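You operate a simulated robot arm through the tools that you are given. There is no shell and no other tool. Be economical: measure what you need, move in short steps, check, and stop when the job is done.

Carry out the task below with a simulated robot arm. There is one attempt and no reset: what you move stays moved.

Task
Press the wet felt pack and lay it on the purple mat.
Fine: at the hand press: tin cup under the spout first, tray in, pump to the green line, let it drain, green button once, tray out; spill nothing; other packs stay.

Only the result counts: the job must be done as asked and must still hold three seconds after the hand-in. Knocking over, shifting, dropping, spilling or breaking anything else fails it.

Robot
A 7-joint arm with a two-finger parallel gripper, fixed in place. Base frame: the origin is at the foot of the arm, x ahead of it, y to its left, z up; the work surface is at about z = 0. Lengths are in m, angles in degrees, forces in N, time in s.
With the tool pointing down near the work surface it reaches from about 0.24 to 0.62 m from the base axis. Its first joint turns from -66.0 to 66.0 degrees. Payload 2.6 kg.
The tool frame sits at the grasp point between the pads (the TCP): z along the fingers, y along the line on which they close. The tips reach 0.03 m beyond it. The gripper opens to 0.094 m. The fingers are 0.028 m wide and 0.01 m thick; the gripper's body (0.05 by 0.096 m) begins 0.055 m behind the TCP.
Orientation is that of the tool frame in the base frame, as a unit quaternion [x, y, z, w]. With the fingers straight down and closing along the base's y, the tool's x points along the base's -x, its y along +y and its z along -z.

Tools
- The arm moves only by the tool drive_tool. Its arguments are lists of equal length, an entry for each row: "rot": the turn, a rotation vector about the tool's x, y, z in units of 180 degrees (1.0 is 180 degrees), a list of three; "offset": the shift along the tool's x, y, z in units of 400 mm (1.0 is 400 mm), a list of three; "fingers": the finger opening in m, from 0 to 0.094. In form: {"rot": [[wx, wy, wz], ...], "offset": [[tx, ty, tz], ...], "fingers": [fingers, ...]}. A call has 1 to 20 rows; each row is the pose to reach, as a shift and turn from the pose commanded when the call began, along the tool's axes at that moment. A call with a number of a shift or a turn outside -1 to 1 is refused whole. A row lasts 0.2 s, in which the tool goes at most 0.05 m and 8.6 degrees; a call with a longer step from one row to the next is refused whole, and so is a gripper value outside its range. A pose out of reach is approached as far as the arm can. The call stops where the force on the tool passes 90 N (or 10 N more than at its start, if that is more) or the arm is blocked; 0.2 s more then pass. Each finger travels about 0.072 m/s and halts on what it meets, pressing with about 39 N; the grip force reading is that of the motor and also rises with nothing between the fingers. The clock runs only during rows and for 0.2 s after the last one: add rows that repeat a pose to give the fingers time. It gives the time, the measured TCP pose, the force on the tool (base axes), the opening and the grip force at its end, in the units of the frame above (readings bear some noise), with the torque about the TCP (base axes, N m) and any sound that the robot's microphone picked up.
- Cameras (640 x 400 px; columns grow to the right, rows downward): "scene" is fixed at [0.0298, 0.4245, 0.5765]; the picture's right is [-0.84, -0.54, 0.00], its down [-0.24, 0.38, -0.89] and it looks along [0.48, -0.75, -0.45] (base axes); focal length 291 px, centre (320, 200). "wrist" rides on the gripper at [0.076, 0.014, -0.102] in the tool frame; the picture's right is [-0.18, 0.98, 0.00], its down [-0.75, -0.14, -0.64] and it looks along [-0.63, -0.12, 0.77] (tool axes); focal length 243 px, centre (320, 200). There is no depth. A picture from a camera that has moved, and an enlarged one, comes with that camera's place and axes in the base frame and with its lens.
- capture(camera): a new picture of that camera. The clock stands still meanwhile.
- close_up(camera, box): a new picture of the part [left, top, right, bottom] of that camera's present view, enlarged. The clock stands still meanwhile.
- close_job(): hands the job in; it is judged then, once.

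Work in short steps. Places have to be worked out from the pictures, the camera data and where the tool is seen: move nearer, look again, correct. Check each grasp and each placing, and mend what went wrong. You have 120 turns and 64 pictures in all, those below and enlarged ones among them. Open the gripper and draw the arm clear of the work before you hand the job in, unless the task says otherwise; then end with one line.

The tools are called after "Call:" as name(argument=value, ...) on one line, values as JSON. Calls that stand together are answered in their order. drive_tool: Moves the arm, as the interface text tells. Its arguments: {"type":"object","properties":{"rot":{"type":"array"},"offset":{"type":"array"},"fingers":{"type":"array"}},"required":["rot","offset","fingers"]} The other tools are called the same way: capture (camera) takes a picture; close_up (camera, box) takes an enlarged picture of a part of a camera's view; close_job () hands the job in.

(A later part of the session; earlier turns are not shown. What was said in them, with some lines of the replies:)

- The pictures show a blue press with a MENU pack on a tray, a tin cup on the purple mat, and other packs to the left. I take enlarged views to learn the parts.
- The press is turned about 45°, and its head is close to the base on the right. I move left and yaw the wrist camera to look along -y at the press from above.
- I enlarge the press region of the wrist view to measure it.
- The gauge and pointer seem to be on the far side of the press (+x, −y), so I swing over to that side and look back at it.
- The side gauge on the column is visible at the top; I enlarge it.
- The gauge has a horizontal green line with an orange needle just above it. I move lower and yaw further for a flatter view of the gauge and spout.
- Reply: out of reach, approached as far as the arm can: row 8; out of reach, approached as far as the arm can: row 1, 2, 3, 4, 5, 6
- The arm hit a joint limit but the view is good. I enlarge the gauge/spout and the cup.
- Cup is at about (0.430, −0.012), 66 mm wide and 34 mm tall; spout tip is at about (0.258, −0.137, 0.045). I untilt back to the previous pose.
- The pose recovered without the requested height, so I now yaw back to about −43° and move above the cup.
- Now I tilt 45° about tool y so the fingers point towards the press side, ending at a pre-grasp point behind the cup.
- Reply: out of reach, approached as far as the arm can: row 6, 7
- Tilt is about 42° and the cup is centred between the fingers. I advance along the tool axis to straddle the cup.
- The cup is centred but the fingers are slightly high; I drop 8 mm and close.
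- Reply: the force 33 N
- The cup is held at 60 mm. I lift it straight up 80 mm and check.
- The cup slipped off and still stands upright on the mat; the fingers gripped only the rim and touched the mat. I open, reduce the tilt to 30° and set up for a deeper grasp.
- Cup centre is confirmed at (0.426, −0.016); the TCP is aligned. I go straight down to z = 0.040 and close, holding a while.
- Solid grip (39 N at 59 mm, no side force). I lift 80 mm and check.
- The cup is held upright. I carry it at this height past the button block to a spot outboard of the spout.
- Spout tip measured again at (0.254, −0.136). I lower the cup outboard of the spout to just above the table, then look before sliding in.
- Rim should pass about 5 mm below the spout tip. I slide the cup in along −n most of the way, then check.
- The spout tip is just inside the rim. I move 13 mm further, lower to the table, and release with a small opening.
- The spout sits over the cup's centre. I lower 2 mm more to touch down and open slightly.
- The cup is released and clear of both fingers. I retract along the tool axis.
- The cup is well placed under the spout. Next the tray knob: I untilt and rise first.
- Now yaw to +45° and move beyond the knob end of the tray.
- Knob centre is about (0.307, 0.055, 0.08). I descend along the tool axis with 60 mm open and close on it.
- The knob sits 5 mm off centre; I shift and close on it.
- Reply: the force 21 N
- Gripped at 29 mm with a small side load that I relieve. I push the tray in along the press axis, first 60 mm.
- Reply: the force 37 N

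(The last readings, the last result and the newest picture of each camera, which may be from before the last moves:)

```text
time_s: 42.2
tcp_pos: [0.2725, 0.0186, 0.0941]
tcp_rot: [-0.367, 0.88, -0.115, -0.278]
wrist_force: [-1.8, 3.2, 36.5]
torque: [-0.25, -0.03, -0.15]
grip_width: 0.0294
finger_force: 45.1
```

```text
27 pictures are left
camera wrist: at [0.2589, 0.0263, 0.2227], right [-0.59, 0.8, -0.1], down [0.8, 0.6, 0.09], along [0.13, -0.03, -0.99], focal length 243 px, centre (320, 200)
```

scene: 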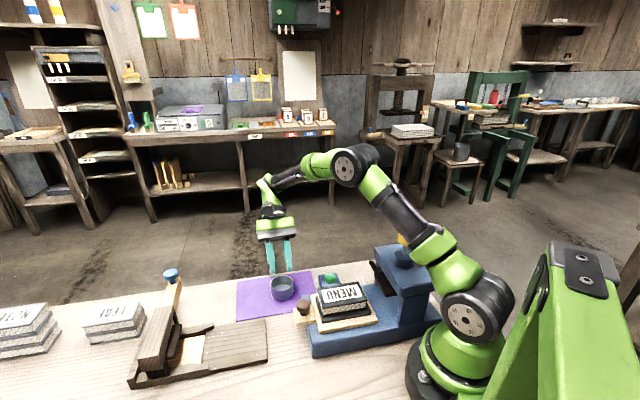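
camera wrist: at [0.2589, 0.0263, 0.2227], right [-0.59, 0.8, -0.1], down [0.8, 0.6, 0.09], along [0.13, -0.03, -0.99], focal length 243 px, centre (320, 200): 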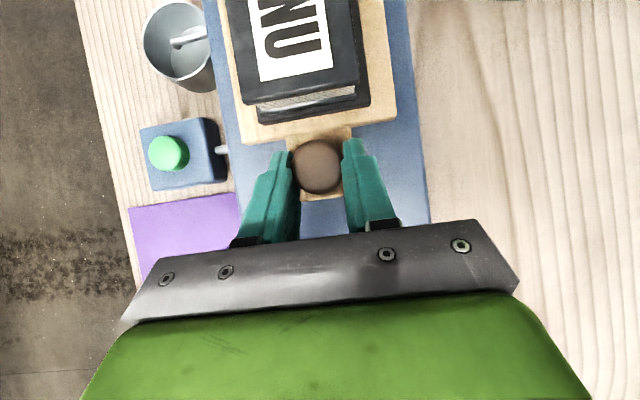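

The tray slid 60 mm in. I continue with a slight lift to relieve the downward force, going in the rest in small steps.

Call:
drive_tool(rot=[[0, 0, 0], [0, 0, 0], [0, 0, 0], [0, 0, 0], [0, 0, 0], [0, 0, 0]], offset=[[0.004, 0, -0.006], [0.029, 0, 0.0115], [0.054, 0.001, 0.0291], [0.079, 0.001, 0.0467], [0.104, 0.001, 0.0643], [0.129, 0.002, 0.082]], fingers=[0.02, 0.02, 0.02, 0.02, 0.02, 0.02])

Call:
close_up(camera="scene", box=[278, 220, 470, 340])

```text
time_s: 43.6
tcp_pos: [0.228, -0.0245, 0.0975]
tcp_rot: [-0.369, 0.88, -0.115, -0.277]
wrist_force: [16.3, -15.0, -25.8]
torque: [-0.37, 0.11, 0.25]
grip_width: 0.0292
finger_force: 45.2
```

```text
3.33 times, centred on (374, 280) of scene
camera zoom: at [0.0299, 0.4245, 0.5765], right [-0.84, -0.54, 0.0], down [-0.24, 0.38, -0.89], along [0.48, -0.75, -0.45], focal length 971 px, centre (140, -67)
```

zoom: 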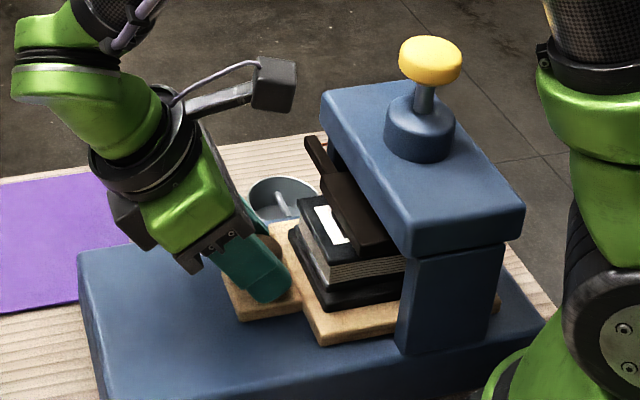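

No stop yet; remaining about 20 mm. I continue in small steps with small corrections.

Call:
drive_tool(rot=[[0, 0, 0], [0, 0, 0], [0, 0, 0], [0, 0, 0]], offset=[[-0.002, -0.003, 0.003], [0.013, -0.003, 0.0135], [0.028, -0.004, 0.024], [0.039, -0.004, 0.032]], fingers=[0.02, 0.02, 0.02, 0.02])

Call:
close_up(camera="scene", box=[278, 220, 470, 340])

```text
time_s: 44.6
tcp_pos: [0.2175, -0.0359, 0.0975]
tcp_rot: [-0.37, 0.88, -0.112, -0.275]
wrist_force: [15.4, 34.7, 3.6]
torque: [0.6, -0.28, -0.22]
grip_width: 0.03
finger_force: 45.4
```

```text
3.33 times, centred on (374, 280) of scene
camera zoom: at [0.0298, 0.4245, 0.5765], right [-0.84, -0.54, 0.0], down [-0.24, 0.38, -0.89], along [0.48, -0.75, -0.45], focal length 971 px, centre (140, -67)
```

zoom: 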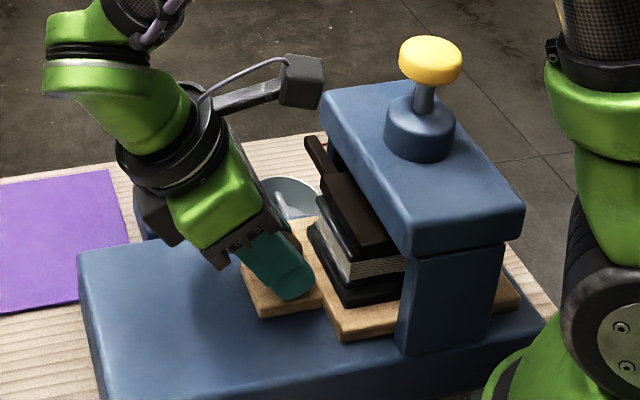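

Resistance of about 35 N appears at 138 mm travel, probably the stop; I push 4 mm more to confirm.

Call:
drive_tool(rot=[[0, 0, 0], [0, 0, 0]], offset=[[0.004, 0.001, 0.003], [0.008, 0.002, 0.006]], fingers=[0.02, 0.02])

```text
time_s: 45.2
tcp_pos: [0.214, -0.0408, 0.097]
tcp_rot: [-0.367, 0.881, -0.112, -0.278]
wrist_force: [17.6, 32.9, -3.0]
torque: [0.52, -0.32, -0.1]
grip_width: 0.0296
finger_force: 44.6
```

It still moved with no force rise, so this isn't a stop yet; I go another 6 mm.

Call:
drive_tool(rot=[[0, 0, 0], [0, 0, 0], [0, 0, 0]], offset=[[0.004, 0.001, 0.003], [0.008, 0.001, 0.006], [0.0123, 0.001, 0.0087]], fingers=[0.02, 0.02, 0.02])

Call:
capture(camera="wrist")

Call:
close_up(camera="scene", box=[278, 220, 470, 340])

```text
time_s: 46.0
tcp_pos: [0.2111, -0.0438, 0.0964]
tcp_rot: [-0.368, 0.88, -0.113, -0.277]
wrist_force: [24.2, 36.1, 2.1]
torque: [0.02, 0.15, -0.03]
grip_width: 0.0295
finger_force: 44.8
```

```text
24 pictures are left
camera wrist: at [0.1965, -0.0363, 0.2241], right [-0.59, 0.8, -0.1], down [0.79, 0.6, 0.1], along [0.14, -0.02, -0.99], focal length 243 px, centre (320, 200)
```

wrist: 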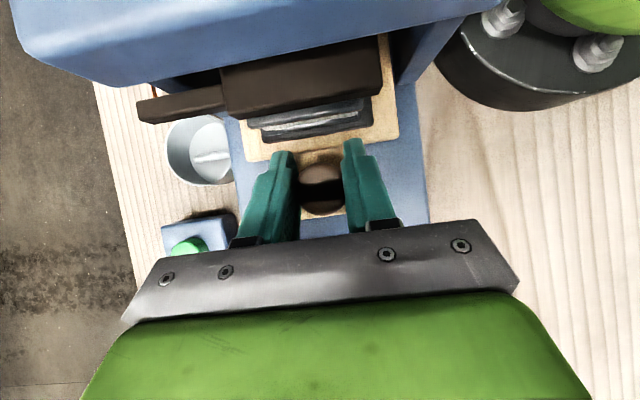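

```text
3.33 times, centred on (374, 280) of scene
camera zoom: at [0.0298, 0.4245, 0.5765], right [-0.84, -0.54, 0.0], down [-0.24, 0.38, -0.89], along [0.48, -0.75, -0.45], focal length 971 px, centre (140, -67)
```

zoom: 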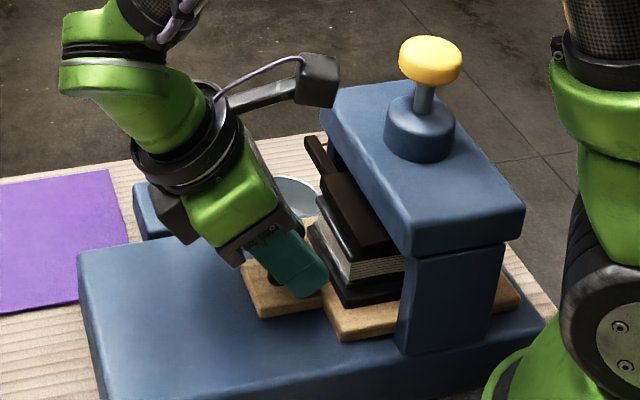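

The tray position is unchanged between the last two views, so it reached its stop and the fingers slid on the knob. I open and back away along the tool axis.

Call:
drive_tool(rot=[[0, 0, 0], [0, 0, 0], [0, 0, 0], [0, 0, 0], [0, 0, 0], [0, 0, 0], [0, 0, 0], [0, 0, 0]], offset=[[0, 0, 0], [0, 0, 0], [0, 0, -0.05], [0, 0, -0.12], [0, 0, -0.2], [0, 0, -0.3], [0.02, 0, -0.4], [0.08, 0, -0.5]], fingers=[0.045, 0.06, 0.06, 0.06, 0.06, 0.06, 0.03, 0.0])

```text
time_s: 47.8
tcp_pos: [0.2731, 0.0173, 0.2777]
tcp_rot: [-0.367, 0.88, -0.113, -0.279]
wrist_force: [0.2, 0.4, 0.4]
torque: [-0.01, 0.01, 0.03]
grip_width: 0.0002
finger_force: 19.4
```

Next I untilt and raise, then turn to −43° yaw outboard of the pump.

Call:
drive_tool(rot=[[0, -0.045, 0], [0, -0.09, 0], [0, -0.135, 0], [0, -0.18, 0], [0, -0.195, 0]], offset=[[0.02, 0, -0.03], [0.04, 0, -0.06], [0.06, 0, -0.09], [0.086, 0, -0.123], [0.086, 0, -0.123]], fingers=[0, 0, 0, 0, 0])

```text
time_s: 49.0
tcp_pos: [0.2736, 0.0164, 0.3386]
tcp_rot: [-0.384, 0.923, 0.003, -0.001]
wrist_force: [0.2, -0.1, 0.9]
torque: [-0.02, 0.01, -0.02]
grip_width: 0.0
finger_force: 33.4
```

Call:
drive_tool(rot=[[0, 0, 0.0445], [0, 0, 0.089], [0, 0, 0.1335], [0, 0, 0.178], [0, 0, 0.2225], [0, 0, 0.267], [0, 0, 0.3115], [0, 0, 0.356], [0, 0, 0.4], [0, 0, 0.445], [0, 0, 0.49]], offset=[[0.039, -0.028, 0], [0.077, -0.055, 0], [0.116, -0.083, 0], [0.155, -0.111, 0], [0.193, -0.138, 0], [0.232, -0.166, 0], [0.27, -0.193, 0], [0.309, -0.221, 0], [0.348, -0.249, 0], [0.386, -0.276, 0], [0.425, -0.304, 0]], fingers=[0, 0, 0, 0, 0, 0, 0, 0, 0, 0, 0])

Call:
drive_tool(rot=[[0, 0.045, 0], [0, 0.09, 0], [0, 0.135, 0], [0, 0.18, 0], [0, 0.195, 0]], offset=[[0, 0, 0], [0, 0, 0], [0, 0, 0], [0, 0, 0], [0, 0, 0]], fingers=[0, 0, 0, 0, 0])

Call:
capture(camera="wrist")

```text
time_s: 51.4
tcp_pos: [0.2396, -0.1905, 0.3382]
tcp_rot: [0.368, 0.93, 0.001, -0.003]
wrist_force: [0.2, 0.4, -0.3]
torque: [0.0, 0.01, 0.01]
grip_width: 0.0
finger_force: 33.0
```

```text
time_s: 52.6
tcp_pos: [0.2395, -0.1903, 0.3343]
tcp_rot: [0.35, 0.889, 0.107, -0.275]
wrist_force: [0.7, 0.1, 0.4]
torque: [0.03, -0.01, -0.01]
grip_width: 0.0001
finger_force: 32.4
out of reach, approached as far as the arm can: row 5
```

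```text
22 pictures are left
camera wrist: at [0.2437, -0.1753, 0.4603], right [0.78, 0.61, -0.11], down [0.62, -0.77, 0.1], along [-0.02, -0.15, -0.99], focal length 243 px, centre (320, 200)
```

wrist: 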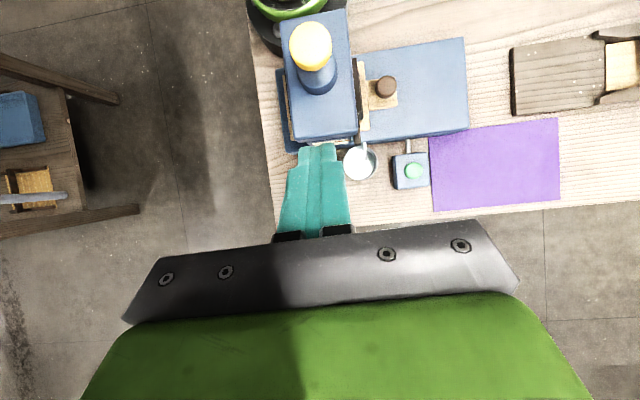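

Pump knob at (0.147, −0.106), top about z = 0.23. I move the closed fingertips to about 2 cm above it.

Call:
drive_tool(rot=[[0, 0, 0], [0, 0, 0], [0, 0, 0], [0, 0, 0], [0, 0, 0]], offset=[[0.04, -0.001, 0.055], [0.08, -0.002, 0.11], [0.12, -0.003, 0.17], [0.15, -0.004, 0.22], [0.1775, -0.004, 0.27]], fingers=[0, 0, 0, 0, 0])

Call:
close_up(camera="scene", box=[318, 180, 510, 300])

```text
time_s: 53.8
tcp_pos: [0.1504, -0.1096, 0.2861]
tcp_rot: [0.35, 0.886, 0.113, -0.283]
wrist_force: [0.1, 0.2, -0.1]
torque: [-0.01, -0.01, -0.01]
grip_width: 0.0
finger_force: 32.4
```

```text
3.33 times, centred on (414, 240) of scene
camera zoom: at [0.0298, 0.4245, 0.5765], right [-0.84, -0.54, 0.0], down [-0.24, 0.38, -0.89], along [0.48, -0.75, -0.45], focal length 971 px, centre (7, 67)
```

zoom: 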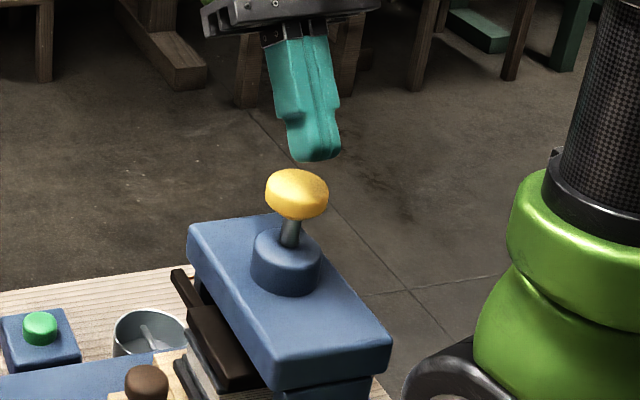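

The fingertips line up over the knob (top z ≈ 0.236). I press down slowly, watching the force.

Call:
drive_tool(rot=[[0, 0, 0], [0, 0, 0], [0, 0, 0], [0, 0, 0], [0, 0, 0], [0, 0, 0]], offset=[[-0.02, 0.003, 0.016], [-0.036, 0.003, 0.039], [-0.046, 0.003, 0.053], [-0.053, 0.003, 0.063], [-0.06, 0.003, 0.073], [-0.0665, 0.003, 0.082]], fingers=[0, 0, 0, 0, 0, 0])

Call:
close_up(camera="scene", box=[318, 180, 510, 300])

```text
time_s: 55.2
tcp_pos: [0.1515, -0.1088, 0.2462]
tcp_rot: [0.351, 0.886, 0.113, -0.281]
wrist_force: [-9.8, -2.1, 64.9]
torque: [0.18, 0.62, 0.79]
grip_width: 0.0
finger_force: 33.4
```

```text
3.33 times, centred on (414, 240) of scene
camera zoom: at [0.0297, 0.4245, 0.5764], right [-0.84, -0.54, 0.0], down [-0.24, 0.38, -0.89], along [0.48, -0.75, -0.45], focal length 971 px, centre (7, 67)
```

zoom: 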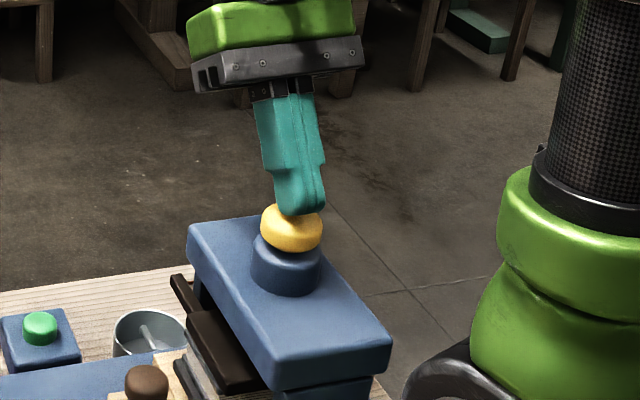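

The knob bottomed with about 65 N. I lift off and swing to the gauge-viewing pose to read the needle.

Call:
drive_tool(rot=[[0, 0, 0], [0, 0, 0], [0, 0, 0], [0, 0, 0], [0, 0, 0], [0, 0, 0], [0, 0, 0], [0, 0, 0]], offset=[[0.043, 0, -0.062], [0.086, 0, -0.123], [-0.009, 0.018, -0.136], [-0.104, 0.036, -0.15], [-0.198, 0.055, -0.163], [-0.293, 0.073, -0.176], [-0.388, 0.092, -0.19], [-0.483, 0.11, -0.203]], fingers=[0, 0, 0, 0, 0, 0, 0, 0])

Call:
capture(camera="wrist")

```text
time_s: 57.0
tcp_pos: [0.3333, -0.2169, 0.1979]
tcp_rot: [0.348, 0.887, 0.111, -0.283]
wrist_force: [-0.4, 1.3, 0.2]
torque: [-0.05, -0.01, 0.02]
grip_width: 0.0002
finger_force: 33.1
```

```text
19 pictures are left
camera wrist: at [0.3387, -0.2041, 0.3252], right [0.78, 0.62, -0.11], down [0.63, -0.78, 0.09], along [-0.03, -0.13, -0.99], focal length 243 px, centre (320, 200)
```

wrist: 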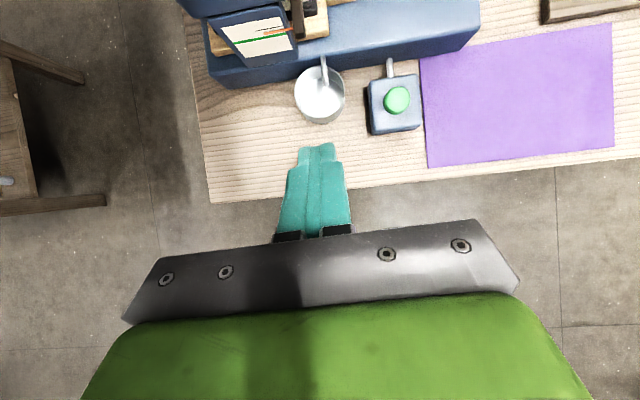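

Call:
close_up(camera="wrist", box=[200, 0, 328, 80])

```text
5.00 times, centred on (264, 40) of wrist
camera zoom: at [0.3387, -0.2041, 0.3252], right [0.78, 0.62, -0.11], down [0.63, -0.78, 0.09], along [-0.03, -0.13, -0.99], focal length 1213 px, centre (600, 1000)
```

zoom: 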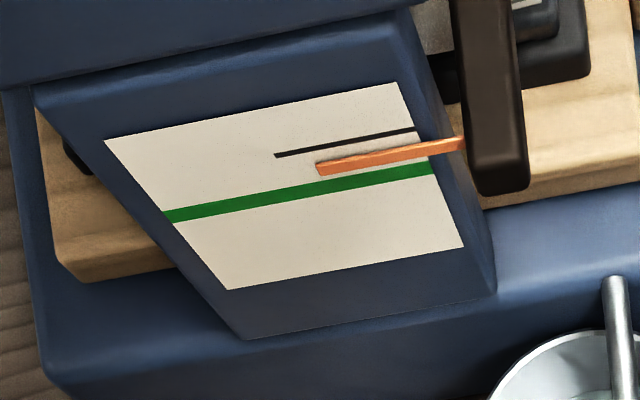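

The orange needle has come down halfway from its start mark to the green line. I return above the pump and check that the knob sprang back.

Call:
drive_tool(rot=[[0, 0, 0], [0, 0, 0], [0, 0, 0], [0, 0, 0], [0, 0, 0], [0, 0, 0]], offset=[[0.095, -0.018, 0.013], [0.19, -0.037, 0.027], [0.285, -0.055, 0.04], [0.379, -0.074, 0.053], [0.474, -0.092, 0.067], [0.569, -0.11, 0.08]], fingers=[0, 0, 0, 0, 0, 0])

Call:
close_up(camera="scene", box=[318, 180, 510, 300])

```text
time_s: 58.4
tcp_pos: [0.1549, -0.1094, 0.3035]
tcp_rot: [0.35, 0.886, 0.112, -0.282]
wrist_force: [0.5, 0.1, 0.3]
torque: [-0.03, 0.02, -0.05]
grip_width: 0.0002
finger_force: 32.9
```

```text
3.33 times, centred on (414, 240) of scene
camera zoom: at [0.0299, 0.4245, 0.5765], right [-0.84, -0.54, 0.0], down [-0.24, 0.38, -0.89], along [0.48, -0.75, -0.45], focal length 971 px, centre (7, 67)
```

zoom: 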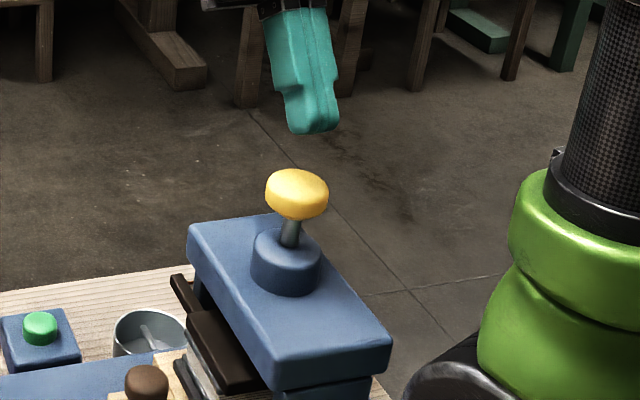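

The knob sprang back. I do a second identical stroke, then return to the gauge view.

Call:
drive_tool(rot=[[0, 0, 0], [0, 0, 0], [0, 0, 0], [0, 0, 0], [0, 0, 0], [0, 0, 0], [0, 0, 0], [0, 0, 0], [0, 0, 0], [0, 0, 0], [0, 0, 0], [0, 0, 0], [0, 0, 0]], offset=[[-0.035, 0, 0.05], [-0.052, 0, 0.074], [-0.064, 0, 0.091], [-0.075, 0, 0.107], [-0.086, 0, 0.123], [-0.043, 0, 0.062], [0, 0, 0], [-0.095, 0.018, -0.013], [-0.19, 0.037, -0.027], [-0.285, 0.055, -0.04], [-0.379, 0.074, -0.053], [-0.474, 0.092, -0.067], [-0.569, 0.11, -0.08]], fingers=[0, 0, 0, 0, 0, 0, 0, 0, 0, 0, 0, 0, 0])

Call:
close_up(camera="wrist", box=[200, 0, 360, 100])

```text
time_s: 61.2
tcp_pos: [0.3313, -0.2171, 0.198]
tcp_rot: [0.349, 0.886, 0.112, -0.284]
wrist_force: [-0.6, 0.0, 0.1]
torque: [-0.02, 0.04, 0.04]
grip_width: 0.0001
finger_force: 33.1
```

```text
4.00 times, centred on (280, 50) of wrist
camera zoom: at [0.3373, -0.2037, 0.3251], right [0.78, 0.62, -0.11], down [0.62, -0.78, 0.09], along [-0.03, -0.13, -0.99], focal length 970 px, centre (480, 800)
```

zoom: 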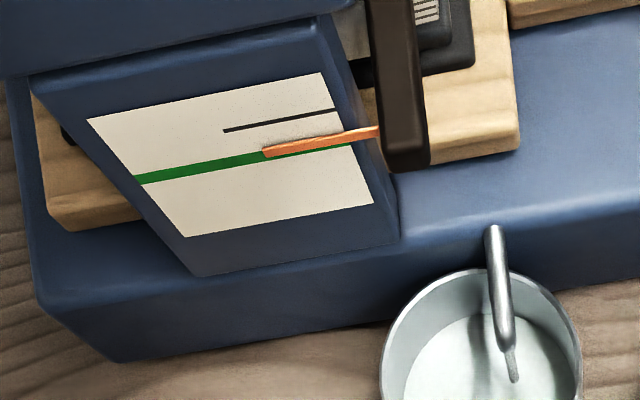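

The needle is now about 80% of the way, at the upper edge of the green line, and liquid is starting at the spout. One more stroke should centre it.

Call:
drive_tool(rot=[[0, 0, 0], [0, 0, 0], [0, 0, 0], [0, 0, 0], [0, 0, 0], [0, 0, 0], [0, 0, 0], [0, 0, 0], [0, 0, 0], [0, 0, 0], [0, 0, 0], [0, 0, 0], [0, 0, 0], [0, 0, 0], [0, 0, 0], [0, 0, 0], [0, 0, 0], [0, 0, 0], [0, 0, 0]], offset=[[0.095, -0.018, 0.013], [0.19, -0.037, 0.027], [0.285, -0.055, 0.04], [0.379, -0.074, 0.053], [0.474, -0.092, 0.067], [0.569, -0.11, 0.08], [0.534, -0.11, 0.13], [0.517, -0.11, 0.154], [0.505, -0.11, 0.171], [0.494, -0.11, 0.187], [0.483, -0.11, 0.203], [0.526, -0.11, 0.142], [0.569, -0.11, 0.08], [0.474, -0.092, 0.067], [0.379, -0.074, 0.053], [0.285, -0.055, 0.04], [0.19, -0.037, 0.027], [0.095, -0.018, 0.013], [0, 0, 0]], fingers=[0, 0, 0, 0, 0, 0, 0, 0, 0, 0, 0, 0, 0, 0, 0, 0, 0, 0, 0])

Call:
close_up(camera="wrist", box=[200, 0, 360, 100])

```text
time_s: 65.2
tcp_pos: [0.3324, -0.2176, 0.1963]
tcp_rot: [0.349, 0.886, 0.111, -0.283]
wrist_force: [0.3, 0.2, -0.5]
torque: [0.0, 0.0, 0.0]
grip_width: 0.0
finger_force: 33.1
```

```text
4.00 times, centred on (280, 50) of wrist
camera zoom: at [0.338, -0.2056, 0.3232], right [0.78, 0.62, -0.11], down [0.62, -0.78, 0.09], along [-0.03, -0.13, -0.99], focal length 970 px, centre (480, 800)
```

zoom: 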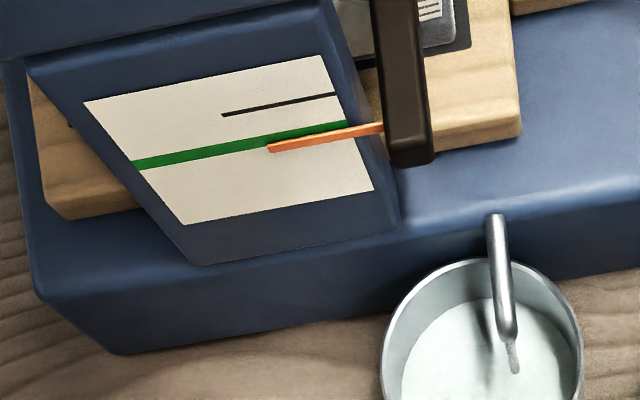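

The needle is now at the green line, slightly below its centre. I wait here to let it drain, then look at the gauge and the drip again.

Call:
drive_tool(rot=[[0, 0, 0], [0, 0, 0], [0, 0, 0], [0, 0, 0], [0, 0, 0], [0, 0, 0], [0, 0, 0], [0, 0, 0], [0, 0, 0], [0, 0, 0], [0, 0, 0], [0, 0, 0], [0, 0, 0], [0, 0, 0], [0, 0, 0], [0, 0, 0], [0, 0, 0], [0, 0, 0], [0, 0, 0], [0, 0, 0]], offset=[[0, 0, 0], [0, 0, 0], [0, 0, 0], [0, 0, 0], [0, 0, 0], [0, 0, 0], [0, 0, 0], [0, 0, 0], [0, 0, 0], [0, 0, 0], [0, 0, 0], [0, 0, 0], [0, 0, 0], [0, 0, 0], [0, 0, 0], [0, 0, 0], [0, 0, 0], [0, 0, 0], [0, 0, 0], [0, 0, 0]], fingers=[0, 0, 0, 0, 0, 0, 0, 0, 0, 0, 0, 0, 0, 0, 0, 0, 0, 0, 0, 0])

Call:
close_up(camera="wrist", box=[220, 10, 348, 90])

```text
time_s: 69.4
tcp_pos: [0.3322, -0.2186, 0.198]
tcp_rot: [0.349, 0.886, 0.111, -0.284]
wrist_force: [-0.4, -0.1, -0.3]
torque: [0.03, 0.02, 0.01]
grip_width: 0.0002
finger_force: 33.4
```

```text
5.00 times, centred on (284, 50) of wrist
camera zoom: at [0.3377, -0.2053, 0.3233], right [0.78, 0.62, -0.11], down [0.62, -0.78, 0.09], along [-0.03, -0.13, -0.99], focal length 1213 px, centre (500, 950)
```

zoom: 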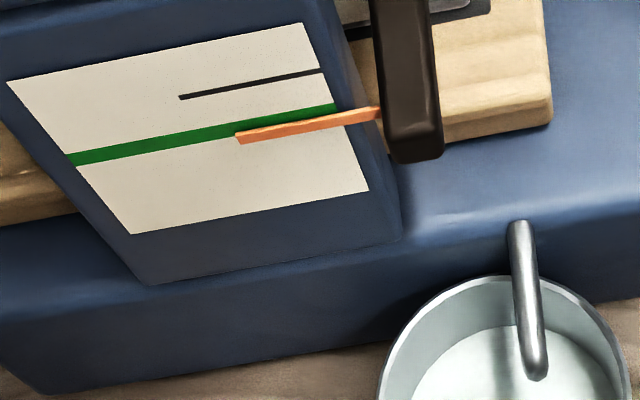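

Dripping has stopped, and the needle sits at the green line allowing for parallax. Button centre is at (0.327, −0.100), top about z = 0.04; I move the closed tips above it.

Call:
drive_tool(rot=[[0, 0, 0], [0, 0, 0], [0, 0, 0], [0, 0, 0], [0, 0, 0]], offset=[[0.001, 0.05, 0.07], [0.002, 0.1, 0.14], [0.002, 0.15, 0.21], [0.003, 0.19, 0.28], [0.0035, 0.2075, 0.333]], fingers=[0, 0, 0, 0, 0])

Call:
close_up(camera="wrist", box=[160, 20, 480, 220])

```text
time_s: 70.6
tcp_pos: [0.3311, -0.1035, 0.0913]
tcp_rot: [0.35, 0.886, 0.111, -0.284]
wrist_force: [-0.2, 0.8, -0.1]
torque: [0.01, 0.01, 0.01]
grip_width: 0.0002
finger_force: 33.1
```

```text
2.00 times, centred on (320, 120) of wrist
camera zoom: at [0.3372, -0.0899, 0.2172], right [0.78, 0.62, -0.11], down [0.62, -0.78, 0.09], along [-0.03, -0.13, -0.99], focal length 485 px, centre (320, 360)
```

zoom: 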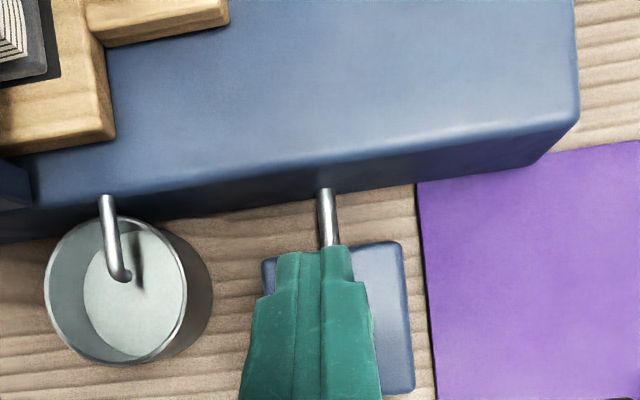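

The tips are centred over the button. I press it slowly once.

Call:
drive_tool(rot=[[0, 0, 0], [0, 0, 0], [0, 0, 0], [0, 0, 0], [0, 0, 0]], offset=[[-0.02, 0, 0.028], [-0.027, 0, 0.038], [-0.032, 0, 0.045], [-0.036, 0, 0.0505], [-0.039, 0, 0.055]], fingers=[0, 0, 0, 0, 0])

```text
time_s: 71.8
tcp_pos: [0.3313, -0.1028, 0.0657]
tcp_rot: [0.351, 0.886, 0.113, -0.283]
wrist_force: [-3.3, -0.1, 29.6]
torque: [0.13, 0.28, 0.18]
grip_width: 0.0
finger_force: 32.9
heard: click
```

A click was heard. I lift straight off and return to the gauge-view pose to confirm the platen rose.

Call:
drive_tool(rot=[[0, 0, 0], [0, 0, 0], [0, 0, 0], [0, 0, 0], [0, 0, 0], [0, 0, 0]], offset=[[0.02, 0, -0.03], [0.039, 0, -0.055], [0.037, -0.05, -0.125], [0.037, -0.1, -0.2], [0.036, -0.15, -0.29], [0.036, -0.2075, -0.388]], fingers=[0, 0, 0, 0, 0, 0])

Call:
close_up(camera="wrist", box=[200, 0, 360, 100])

```text
time_s: 73.2
tcp_pos: [0.3319, -0.216, 0.1961]
tcp_rot: [0.349, 0.886, 0.112, -0.284]
wrist_force: [0.1, -0.2, -0.2]
torque: [0.01, 0.02, -0.01]
grip_width: 0.0
finger_force: 32.9
```

```text
4.00 times, centred on (280, 50) of wrist
camera zoom: at [0.3381, -0.2035, 0.3229], right [0.78, 0.62, -0.11], down [0.62, -0.78, 0.08], along [-0.03, -0.13, -0.99], focal length 970 px, centre (480, 800)
```

zoom: 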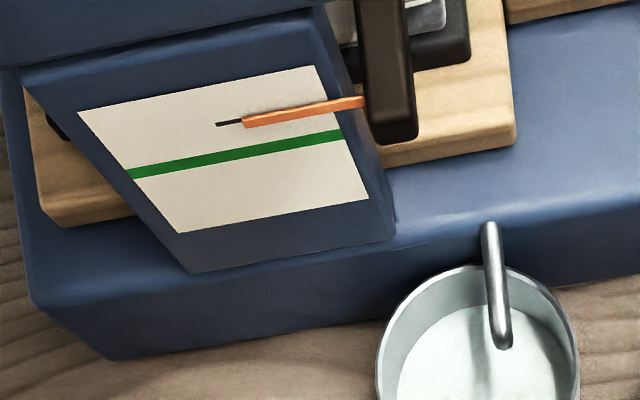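

The needle is back at its start mark: the press has released. Now the tray comes out; I untilt and rise.

Call:
drive_tool(rot=[[0, -0.045, 0], [0, -0.09, 0], [0, -0.135, 0], [0, -0.18, 0], [0, -0.195, 0]], offset=[[0.04, 0, -0.055], [0.08, 0, -0.11], [0.12, 0, -0.165], [0.16, 0, -0.22], [0.188, 0, -0.266]], fingers=[0, 0, 0, 0, 0])

```text
time_s: 74.4
tcp_pos: [0.3313, -0.2162, 0.3297]
tcp_rot: [0.366, 0.931, 0.001, -0.002]
wrist_force: [-0.1, 0.1, -0.5]
torque: [0.01, 0.03, 0.0]
grip_width: 0.0
finger_force: 33.3
```

Call:
drive_tool(rot=[[0, 0, -0.0445], [0, 0, -0.089], [0, 0, -0.1335], [0, 0, -0.178], [0, 0, -0.2225], [0, 0, -0.267], [0, 0, -0.3115], [0, 0, -0.356], [0, 0, -0.4], [0, 0, -0.445], [0, 0, -0.49]], offset=[[0.047, 0.033, 0], [0.093, 0.066, 0], [0.14, 0.099, 0], [0.187, 0.132, 0], [0.233, 0.165, 0], [0.28, 0.198, 0], [0.326, 0.231, 0], [0.373, 0.264, 0], [0.42, 0.297, 0.02], [0.466, 0.33, 0.05], [0.513, 0.363, 0.075]], fingers=[0, 0, 0, 0, 0, 0.03, 0.06, 0.06, 0.06, 0.06, 0.06])

Call:
drive_tool(rot=[[0, 0.045, 0], [0, 0.09, 0], [0, 0.135, 0], [0, 0.18, 0], [0, 0.195, 0]], offset=[[0, 0, 0.04], [0, 0, 0.08], [0, 0, 0.12], [0, 0, 0.16], [0, 0, 0.19]], fingers=[0.06, 0.06, 0.06, 0.06, 0.06])

Call:
capture(camera="wrist")

```text
time_s: 76.8
tcp_pos: [0.2811, 0.0288, 0.3017]
tcp_rot: [-0.385, 0.923, 0.002, -0.001]
wrist_force: [-0.4, 0.6, -0.6]
torque: [0.0, 0.02, -0.03]
grip_width: 0.0599
finger_force: 0.0
```

```text
time_s: 78.0
tcp_pos: [0.2814, 0.0287, 0.2241]
tcp_rot: [-0.367, 0.88, -0.113, -0.28]
wrist_force: [-1.1, 1.1, -0.2]
torque: [-0.01, 0.01, 0.0]
grip_width: 0.0601
finger_force: 0.1
```

```text
11 pictures are left
camera wrist: at [0.2674, 0.0369, 0.3512], right [-0.59, 0.8, -0.1], down [0.8, 0.6, 0.09], along [0.13, -0.03, -0.99], focal length 243 px, centre (320, 200)
```

wrist: 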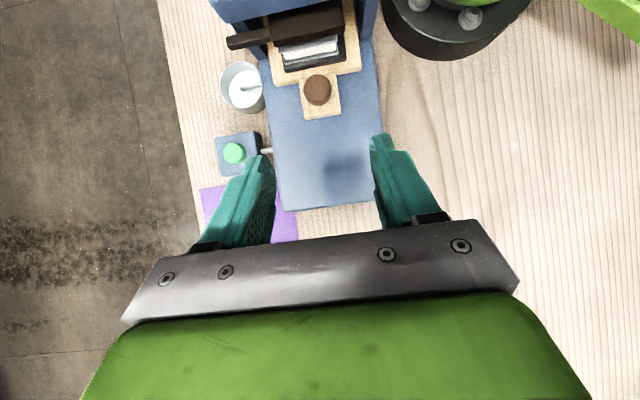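

The knob is at about (0.210, −0.043). I advance straight along the tool axis and grip it.

Call:
drive_tool(rot=[[0, 0, 0], [0, 0, 0], [0, 0, 0], [0, 0, 0], [0, 0, 0], [0, 0, 0], [0, 0, 0], [0, 0, 0], [0, 0, 0]], offset=[[0, -0.002, 0.1], [0.001, -0.005, 0.2], [0.001, -0.005, 0.29], [0.001, -0.005, 0.35], [0.001, -0.005, 0.393], [0.001, -0.005, 0.393], [0.001, -0.005, 0.393], [0.001, -0.005, 0.393], [0.001, -0.005, 0.393]], fingers=[0.06, 0.06, 0.06, 0.06, 0.06, 0.045, 0.03, 0.02, 0.02])

```text
time_s: 80.0
tcp_pos: [0.2194, -0.0366, 0.0953]
tcp_rot: [-0.367, 0.88, -0.114, -0.278]
wrist_force: [16.9, -17.4, -19.0]
torque: [-0.61, -0.24, -0.26]
grip_width: 0.0434
finger_force: 45.3
```

It gripped at 43 mm, i.e. the tips hold the handle plate itself, which is fine for pulling. I pull the tray out 139 mm along the axis.

Call:
drive_tool(rot=[[0, 0, 0], [0, 0, 0], [0, 0, 0], [0, 0, 0], [0, 0, 0], [0, 0, 0], [0, 0, 0], [0, 0, 0], [0, 0, 0], [0, 0, 0]], offset=[[0, -0.004, 0], [-0.02, -0.004, -0.014], [-0.05, -0.005, -0.035], [-0.085, -0.005, -0.06], [-0.12, -0.006, -0.0846], [-0.155, -0.006, -0.109], [-0.19, -0.007, -0.134], [-0.225, -0.007, -0.1586], [-0.26, -0.008, -0.183], [-0.284, -0.008, -0.2]], fingers=[0.02, 0.02, 0.02, 0.02, 0.02, 0.02, 0.02, 0.02, 0.02, 0.02])

Call:
close_up(camera="scene", box=[230, 210, 454, 350])

```text
time_s: 82.2
tcp_pos: [0.3142, 0.0592, 0.0961]
tcp_rot: [-0.364, 0.879, -0.112, -0.286]
wrist_force: [-35.0, 3.2, 36.9]
torque: [0.09, -0.26, 0.39]
grip_width: 0.0294
finger_force: 44.7
```

```text
2.86 times, centred on (342, 280) of scene
camera zoom: at [0.0296, 0.4244, 0.5765], right [-0.84, -0.54, 0.0], down [-0.24, 0.38, -0.89], along [0.48, -0.75, -0.45], focal length 832 px, centre (257, -29)
```

zoom: 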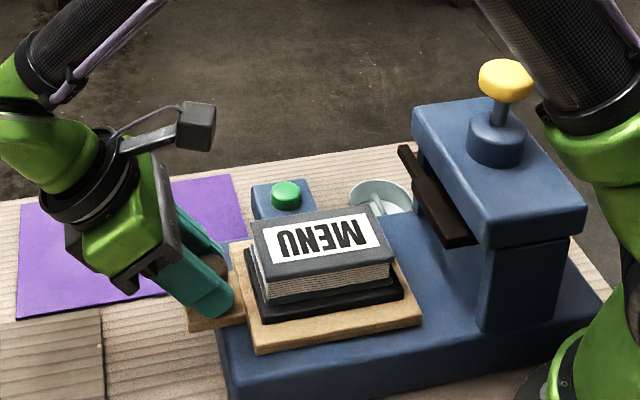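

The tray is out at its stop with the pressed pack on it, and the cup still stands. I release the knob and back away.

Call:
drive_tool(rot=[[0, 0, 0], [0, 0, 0], [0, 0, 0], [0, 0, 0], [0, 0, 0], [0, 0, 0], [0, -0.04, 0], [0, -0.0835, 0], [0, -0.0835, 0]], offset=[[0, 0, 0], [0, 0, 0], [0, 0, -0.05], [0, 0, -0.12], [0, 0, -0.22], [0, 0, -0.3], [0.05, 0, -0.3], [0.13, 0, -0.3], [0.2, 0, -0.3]], fingers=[0.045, 0.06, 0.06, 0.06, 0.06, 0.094, 0.094, 0.094, 0.094])

Call:
capture(camera="wrist")

```text
time_s: 84.2
tcp_pos: [0.322, 0.0609, 0.2415]
tcp_rot: [-0.379, 0.909, -0.064, -0.162]
wrist_force: [-0.4, 0.3, -0.4]
torque: [0.0, 0.01, 0.04]
grip_width: 0.0939
finger_force: 0.1
```

```text
9 pictures are left
camera wrist: at [0.2836, 0.0454, 0.3632], right [-0.58, 0.82, -0.06], down [0.76, 0.56, 0.34], along [0.31, 0.15, -0.94], focal length 243 px, centre (320, 200)
```

wrist: 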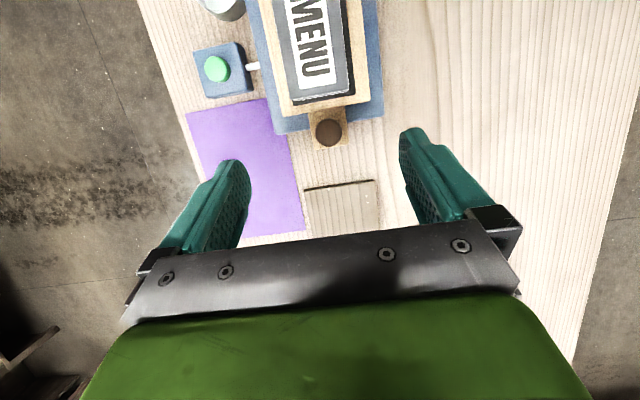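

The pack centreline passes (0.250, −0.003), it is about 63 mm wide, with top near z = 0.10. I move above it with a 10° tilt.

Call:
drive_tool(rot=[[0, -0.02, 0], [0, -0.04, 0], [0, -0.0556, 0], [0, -0.0556, 0], [0, -0.0556, 0]], offset=[[0.035, 0.004, 0.06], [0.07, 0.008, 0.13], [0.105, 0.012, 0.2], [0.137, 0.015, 0.267], [0.137, 0.015, 0.267]], fingers=[0.094, 0.094, 0.094, 0.094, 0.094])

Call:
capture(camera="wrist")

```text
time_s: 85.4
tcp_pos: [0.2535, 0.0034, 0.1595]
tcp_rot: [-0.383, 0.92, -0.031, -0.083]
wrist_force: [-0.7, 0.5, -0.1]
torque: [0.0, 0.01, 0.0]
grip_width: 0.0939
finger_force: 0.0
```

```text
8 pictures are left
camera wrist: at [0.2027, -0.0265, 0.2738], right [-0.57, 0.82, -0.03], down [0.7, 0.5, 0.5], along [0.42, 0.27, -0.87], focal length 243 px, centre (320, 200)
```

wrist: 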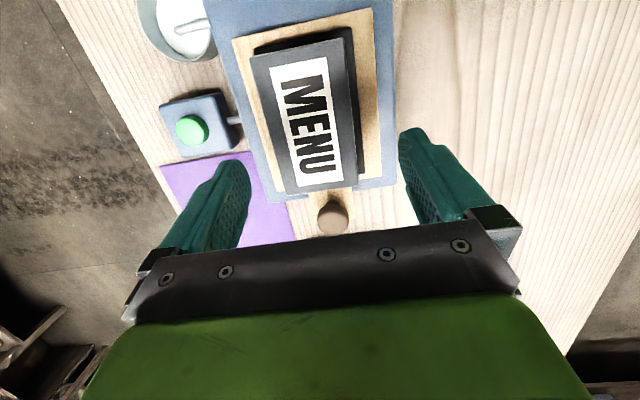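

The pack centre works out to about (0.244, −0.011). I descend over it and close on its long sides.

Call:
drive_tool(rot=[[0, 0, 0], [0, 0, 0], [0, 0, 0], [0, 0, 0], [0, 0, 0], [0, 0, 0], [0, 0, 0], [0, 0, 0]], offset=[[0.011, -0.0085, 0.03], [0.011, -0.0085, 0.08], [0.011, -0.0085, 0.115], [0.011, -0.0085, 0.115], [0.011, -0.0085, 0.115], [0.011, -0.0085, 0.115], [0.011, -0.0085, 0.115], [0.011, -0.0085, 0.115]], fingers=[0.094, 0.094, 0.094, 0.075, 0.06, 0.045, 0.045, 0.045])

Call:
close_up(camera="scene", box=[260, 210, 420, 310])

```text
time_s: 87.2
tcp_pos: [0.2485, -0.0058, 0.1135]
tcp_rot: [-0.383, 0.92, -0.031, -0.083]
wrist_force: [0.1, -0.2, 0.2]
torque: [0.02, -0.01, -0.03]
grip_width: 0.0589
finger_force: 39.0
```

```text
4.00 times, centred on (340, 260) of scene
camera zoom: at [0.0298, 0.4245, 0.5765], right [-0.84, -0.54, 0.0], down [-0.24, 0.38, -0.89], along [0.48, -0.75, -0.45], focal length 1165 px, centre (240, -40)
```

zoom: 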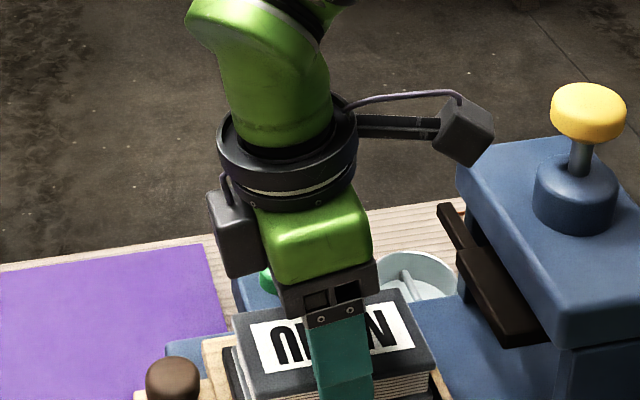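

Firm grip at 59 mm with no side load. I lift 75 mm and check that only the pack comes up.

Call:
drive_tool(rot=[[0, 0, 0], [0, 0, 0], [0, 0, 0], [0, 0, 0]], offset=[[0.004, 0, -0.025], [0.013, 0, -0.075], [0.023, 0, -0.13], [0.033, 0, -0.185]], fingers=[0.045, 0.045, 0.045, 0.045])

Call:
close_up(camera="scene", box=[230, 170, 454, 310])

```text
time_s: 88.2
tcp_pos: [0.2467, -0.0068, 0.1887]
tcp_rot: [-0.382, 0.92, -0.031, -0.082]
wrist_force: [-0.1, -1.2, -1.5]
torque: [0.02, -0.01, 0.06]
grip_width: 0.0593
finger_force: 39.5
```

```text
2.86 times, centred on (342, 240) of scene
camera zoom: at [0.0298, 0.4245, 0.5765], right [-0.84, -0.54, 0.0], down [-0.24, 0.38, -0.89], along [0.48, -0.75, -0.45], focal length 832 px, centre (257, 86)
```

zoom: 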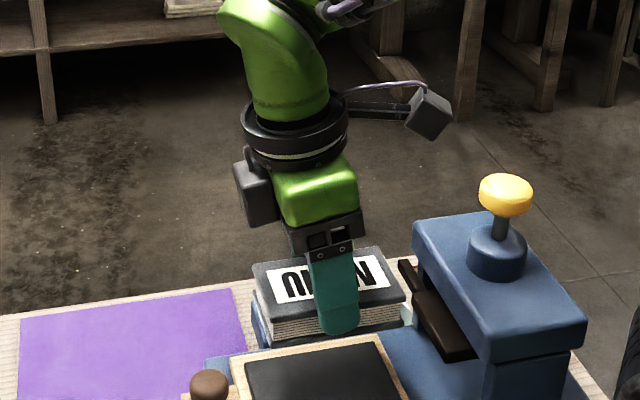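

Only the pack lifted, level. I carry it over the mat centre.

Call:
drive_tool(rot=[[0, 0, 0], [0, 0, 0], [0, 0, 0], [0, 0, 0], [0, 0, 0], [0, 0, 0], [0, 0, 0], [0, 0, 0], [0, 0, 0]], offset=[[-0.044, -0.042, -0.008], [-0.088, -0.084, -0.016], [-0.132, -0.126, -0.024], [-0.176, -0.168, -0.033], [-0.221, -0.21, -0.041], [-0.265, -0.252, -0.049], [-0.309, -0.294, -0.057], [-0.353, -0.3355, -0.065], [-0.353, -0.3355, -0.065]], fingers=[0.045, 0.045, 0.045, 0.045, 0.045, 0.045, 0.045, 0.045, 0.045])

Call:
capture(camera="wrist")

```text
time_s: 90.2
tcp_pos: [0.4432, 0.0011, 0.1892]
tcp_rot: [-0.383, 0.92, -0.03, -0.083]
wrist_force: [-0.3, 0.4, -1.4]
torque: [0.0, 0.0, -0.01]
grip_width: 0.0593
finger_force: 38.9
```

```text
5 pictures are left
camera wrist: at [0.3925, -0.0288, 0.3032], right [-0.57, 0.82, -0.03], down [0.7, 0.5, 0.5], along [0.42, 0.27, -0.87], focal length 243 px, centre (320, 200)
```

wrist: 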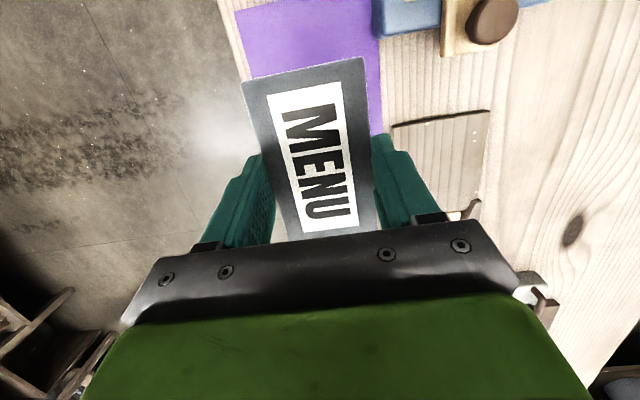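

The mat's centreline matches the pack. I lower to a few millimetres above it.

Call:
drive_tool(rot=[[0, 0, 0], [0, 0, 0], [0, 0, 0], [0, 0, 0], [0, 0, 0], [0, 0, 0]], offset=[[-0.014, 0, 0.08], [-0.028, 0, 0.16], [-0.042, 0, 0.24], [-0.055, 0, 0.31], [-0.061, 0, 0.34], [-0.064, 0, 0.358]], fingers=[0.045, 0.045, 0.045, 0.045, 0.045, 0.045])

Call:
drive_tool(rot=[[0, 0, 0], [0, 0, 0], [0, 0, 0]], offset=[[-0.001, 0, 0.005], [-0.002, 0, 0.01], [-0.0026, 0, 0.015]], fingers=[0.045, 0.045, 0.045])

```text
time_s: 91.6
tcp_pos: [0.4442, 0.0031, 0.0477]
tcp_rot: [-0.382, 0.92, -0.031, -0.081]
wrist_force: [-16.5, -0.8, 40.0]
torque: [-0.38, 0.87, 0.25]
grip_width: 0.0594
finger_force: 38.8
```

```text
time_s: 92.4
tcp_pos: [0.4456, 0.0035, 0.0416]
tcp_rot: [-0.382, 0.92, -0.03, -0.079]
wrist_force: [-8.8, 6.3, 48.5]
torque: [0.2, 0.56, -0.2]
grip_width: 0.0595
finger_force: 39.0
```

The pack touches the mat (≈45 N). I release it and look.

Call:
drive_tool(rot=[[0, 0, 0], [0, 0, 0], [0, 0, 0], [0, 0, 0]], offset=[[0.0013, 0, -0.008], [0.0013, 0, -0.008], [0.0013, 0, -0.008], [0.0013, 0, -0.008]], fingers=[0.045, 0.065, 0.085, 0.094])

Call:
close_up(camera="scene", box=[200, 200, 424, 340])

```text
time_s: 93.4
tcp_pos: [0.4436, 0.0023, 0.0417]
tcp_rot: [-0.384, 0.919, -0.031, -0.082]
wrist_force: [-0.5, 0.2, -0.2]
torque: [0.01, 0.02, 0.0]
grip_width: 0.0938
finger_force: 0.2
```

```text
2.86 times, centred on (312, 270) of scene
camera zoom: at [0.0298, 0.4245, 0.5765], right [-0.84, -0.54, 0.0], down [-0.24, 0.38, -0.89], along [0.48, -0.75, -0.45], focal length 832 px, centre (343, 0)
```

zoom: 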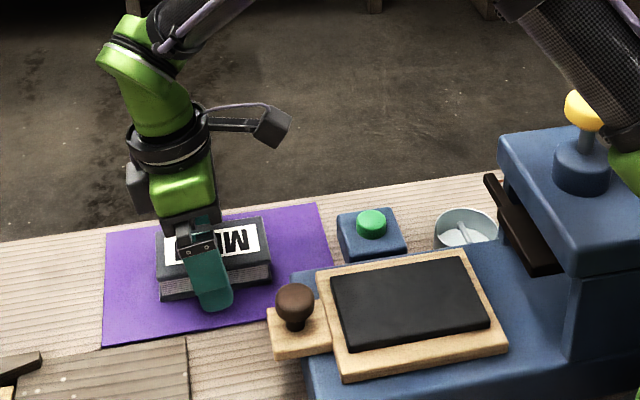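

The pack lies flat in the middle of the mat. I retract straight up, clear of the work.

Call:
drive_tool(rot=[[0, 0, 0], [0, 0, 0], [0, 0, 0], [0, 0, 0], [0, 0, 0], [0, 0, 0], [0, 0, 0], [0, 0, 0]], offset=[[0.009, 0, -0.05], [0.018, 0, -0.1], [0.036, 0, -0.2], [0.053, 0, -0.3], [0.07, 0, -0.4], [0.088, 0, -0.5], [0.105, 0, -0.6], [0.105, 0, -0.6]], fingers=[0.094, 0.094, 0.094, 0.094, 0.094, 0.094, 0.094, 0.094])

Call:
capture(camera="scene")

Call:
capture(camera="wrist")

```text
time_s: 95.2
tcp_pos: [0.4435, 0.0025, 0.2861]
tcp_rot: [-0.383, 0.919, -0.031, -0.082]
wrist_force: [-0.2, -1.0, 0.5]
torque: [-0.03, -0.02, 0.0]
grip_width: 0.0941
finger_force: 0.0
```

```text
3 pictures are left
```

scene: 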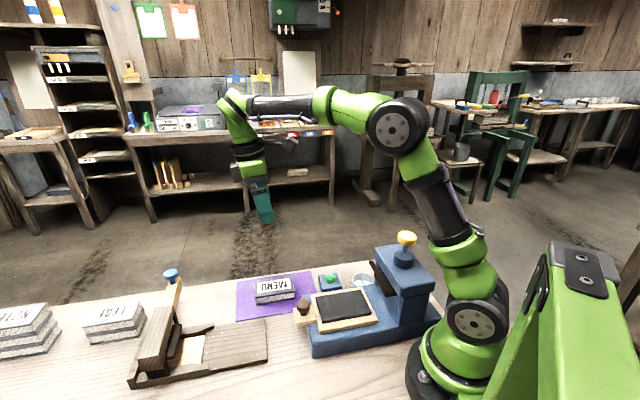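

```text
2 pictures are left
camera wrist: at [0.3922, -0.0286, 0.3992], right [-0.57, 0.82, -0.03], down [0.7, 0.5, 0.5], along [0.42, 0.27, -0.87], focal length 243 px, centre (320, 200)
```

wrist: 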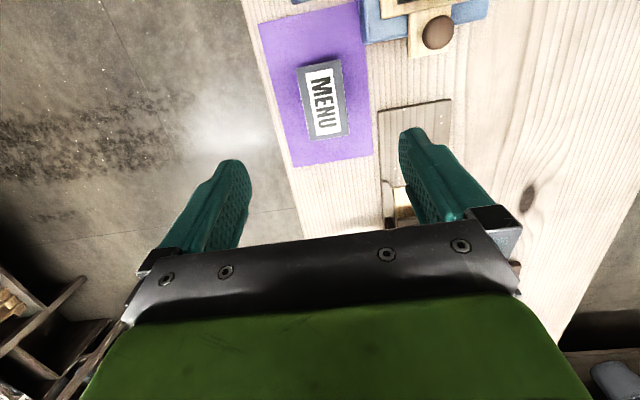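

The pack is on the mat, the cup stands under the spout, the tray is out, and the other packs are untouched. I hand in.

Call:
close_job()

```text
The job is handed in.
```

The MENU pack is pressed and lies flat in the middle of the purple mat, but the pump may have gone about 3 mm past the centre of the green line: two strokes left the needle at the line's upper edge and the third put it just below.
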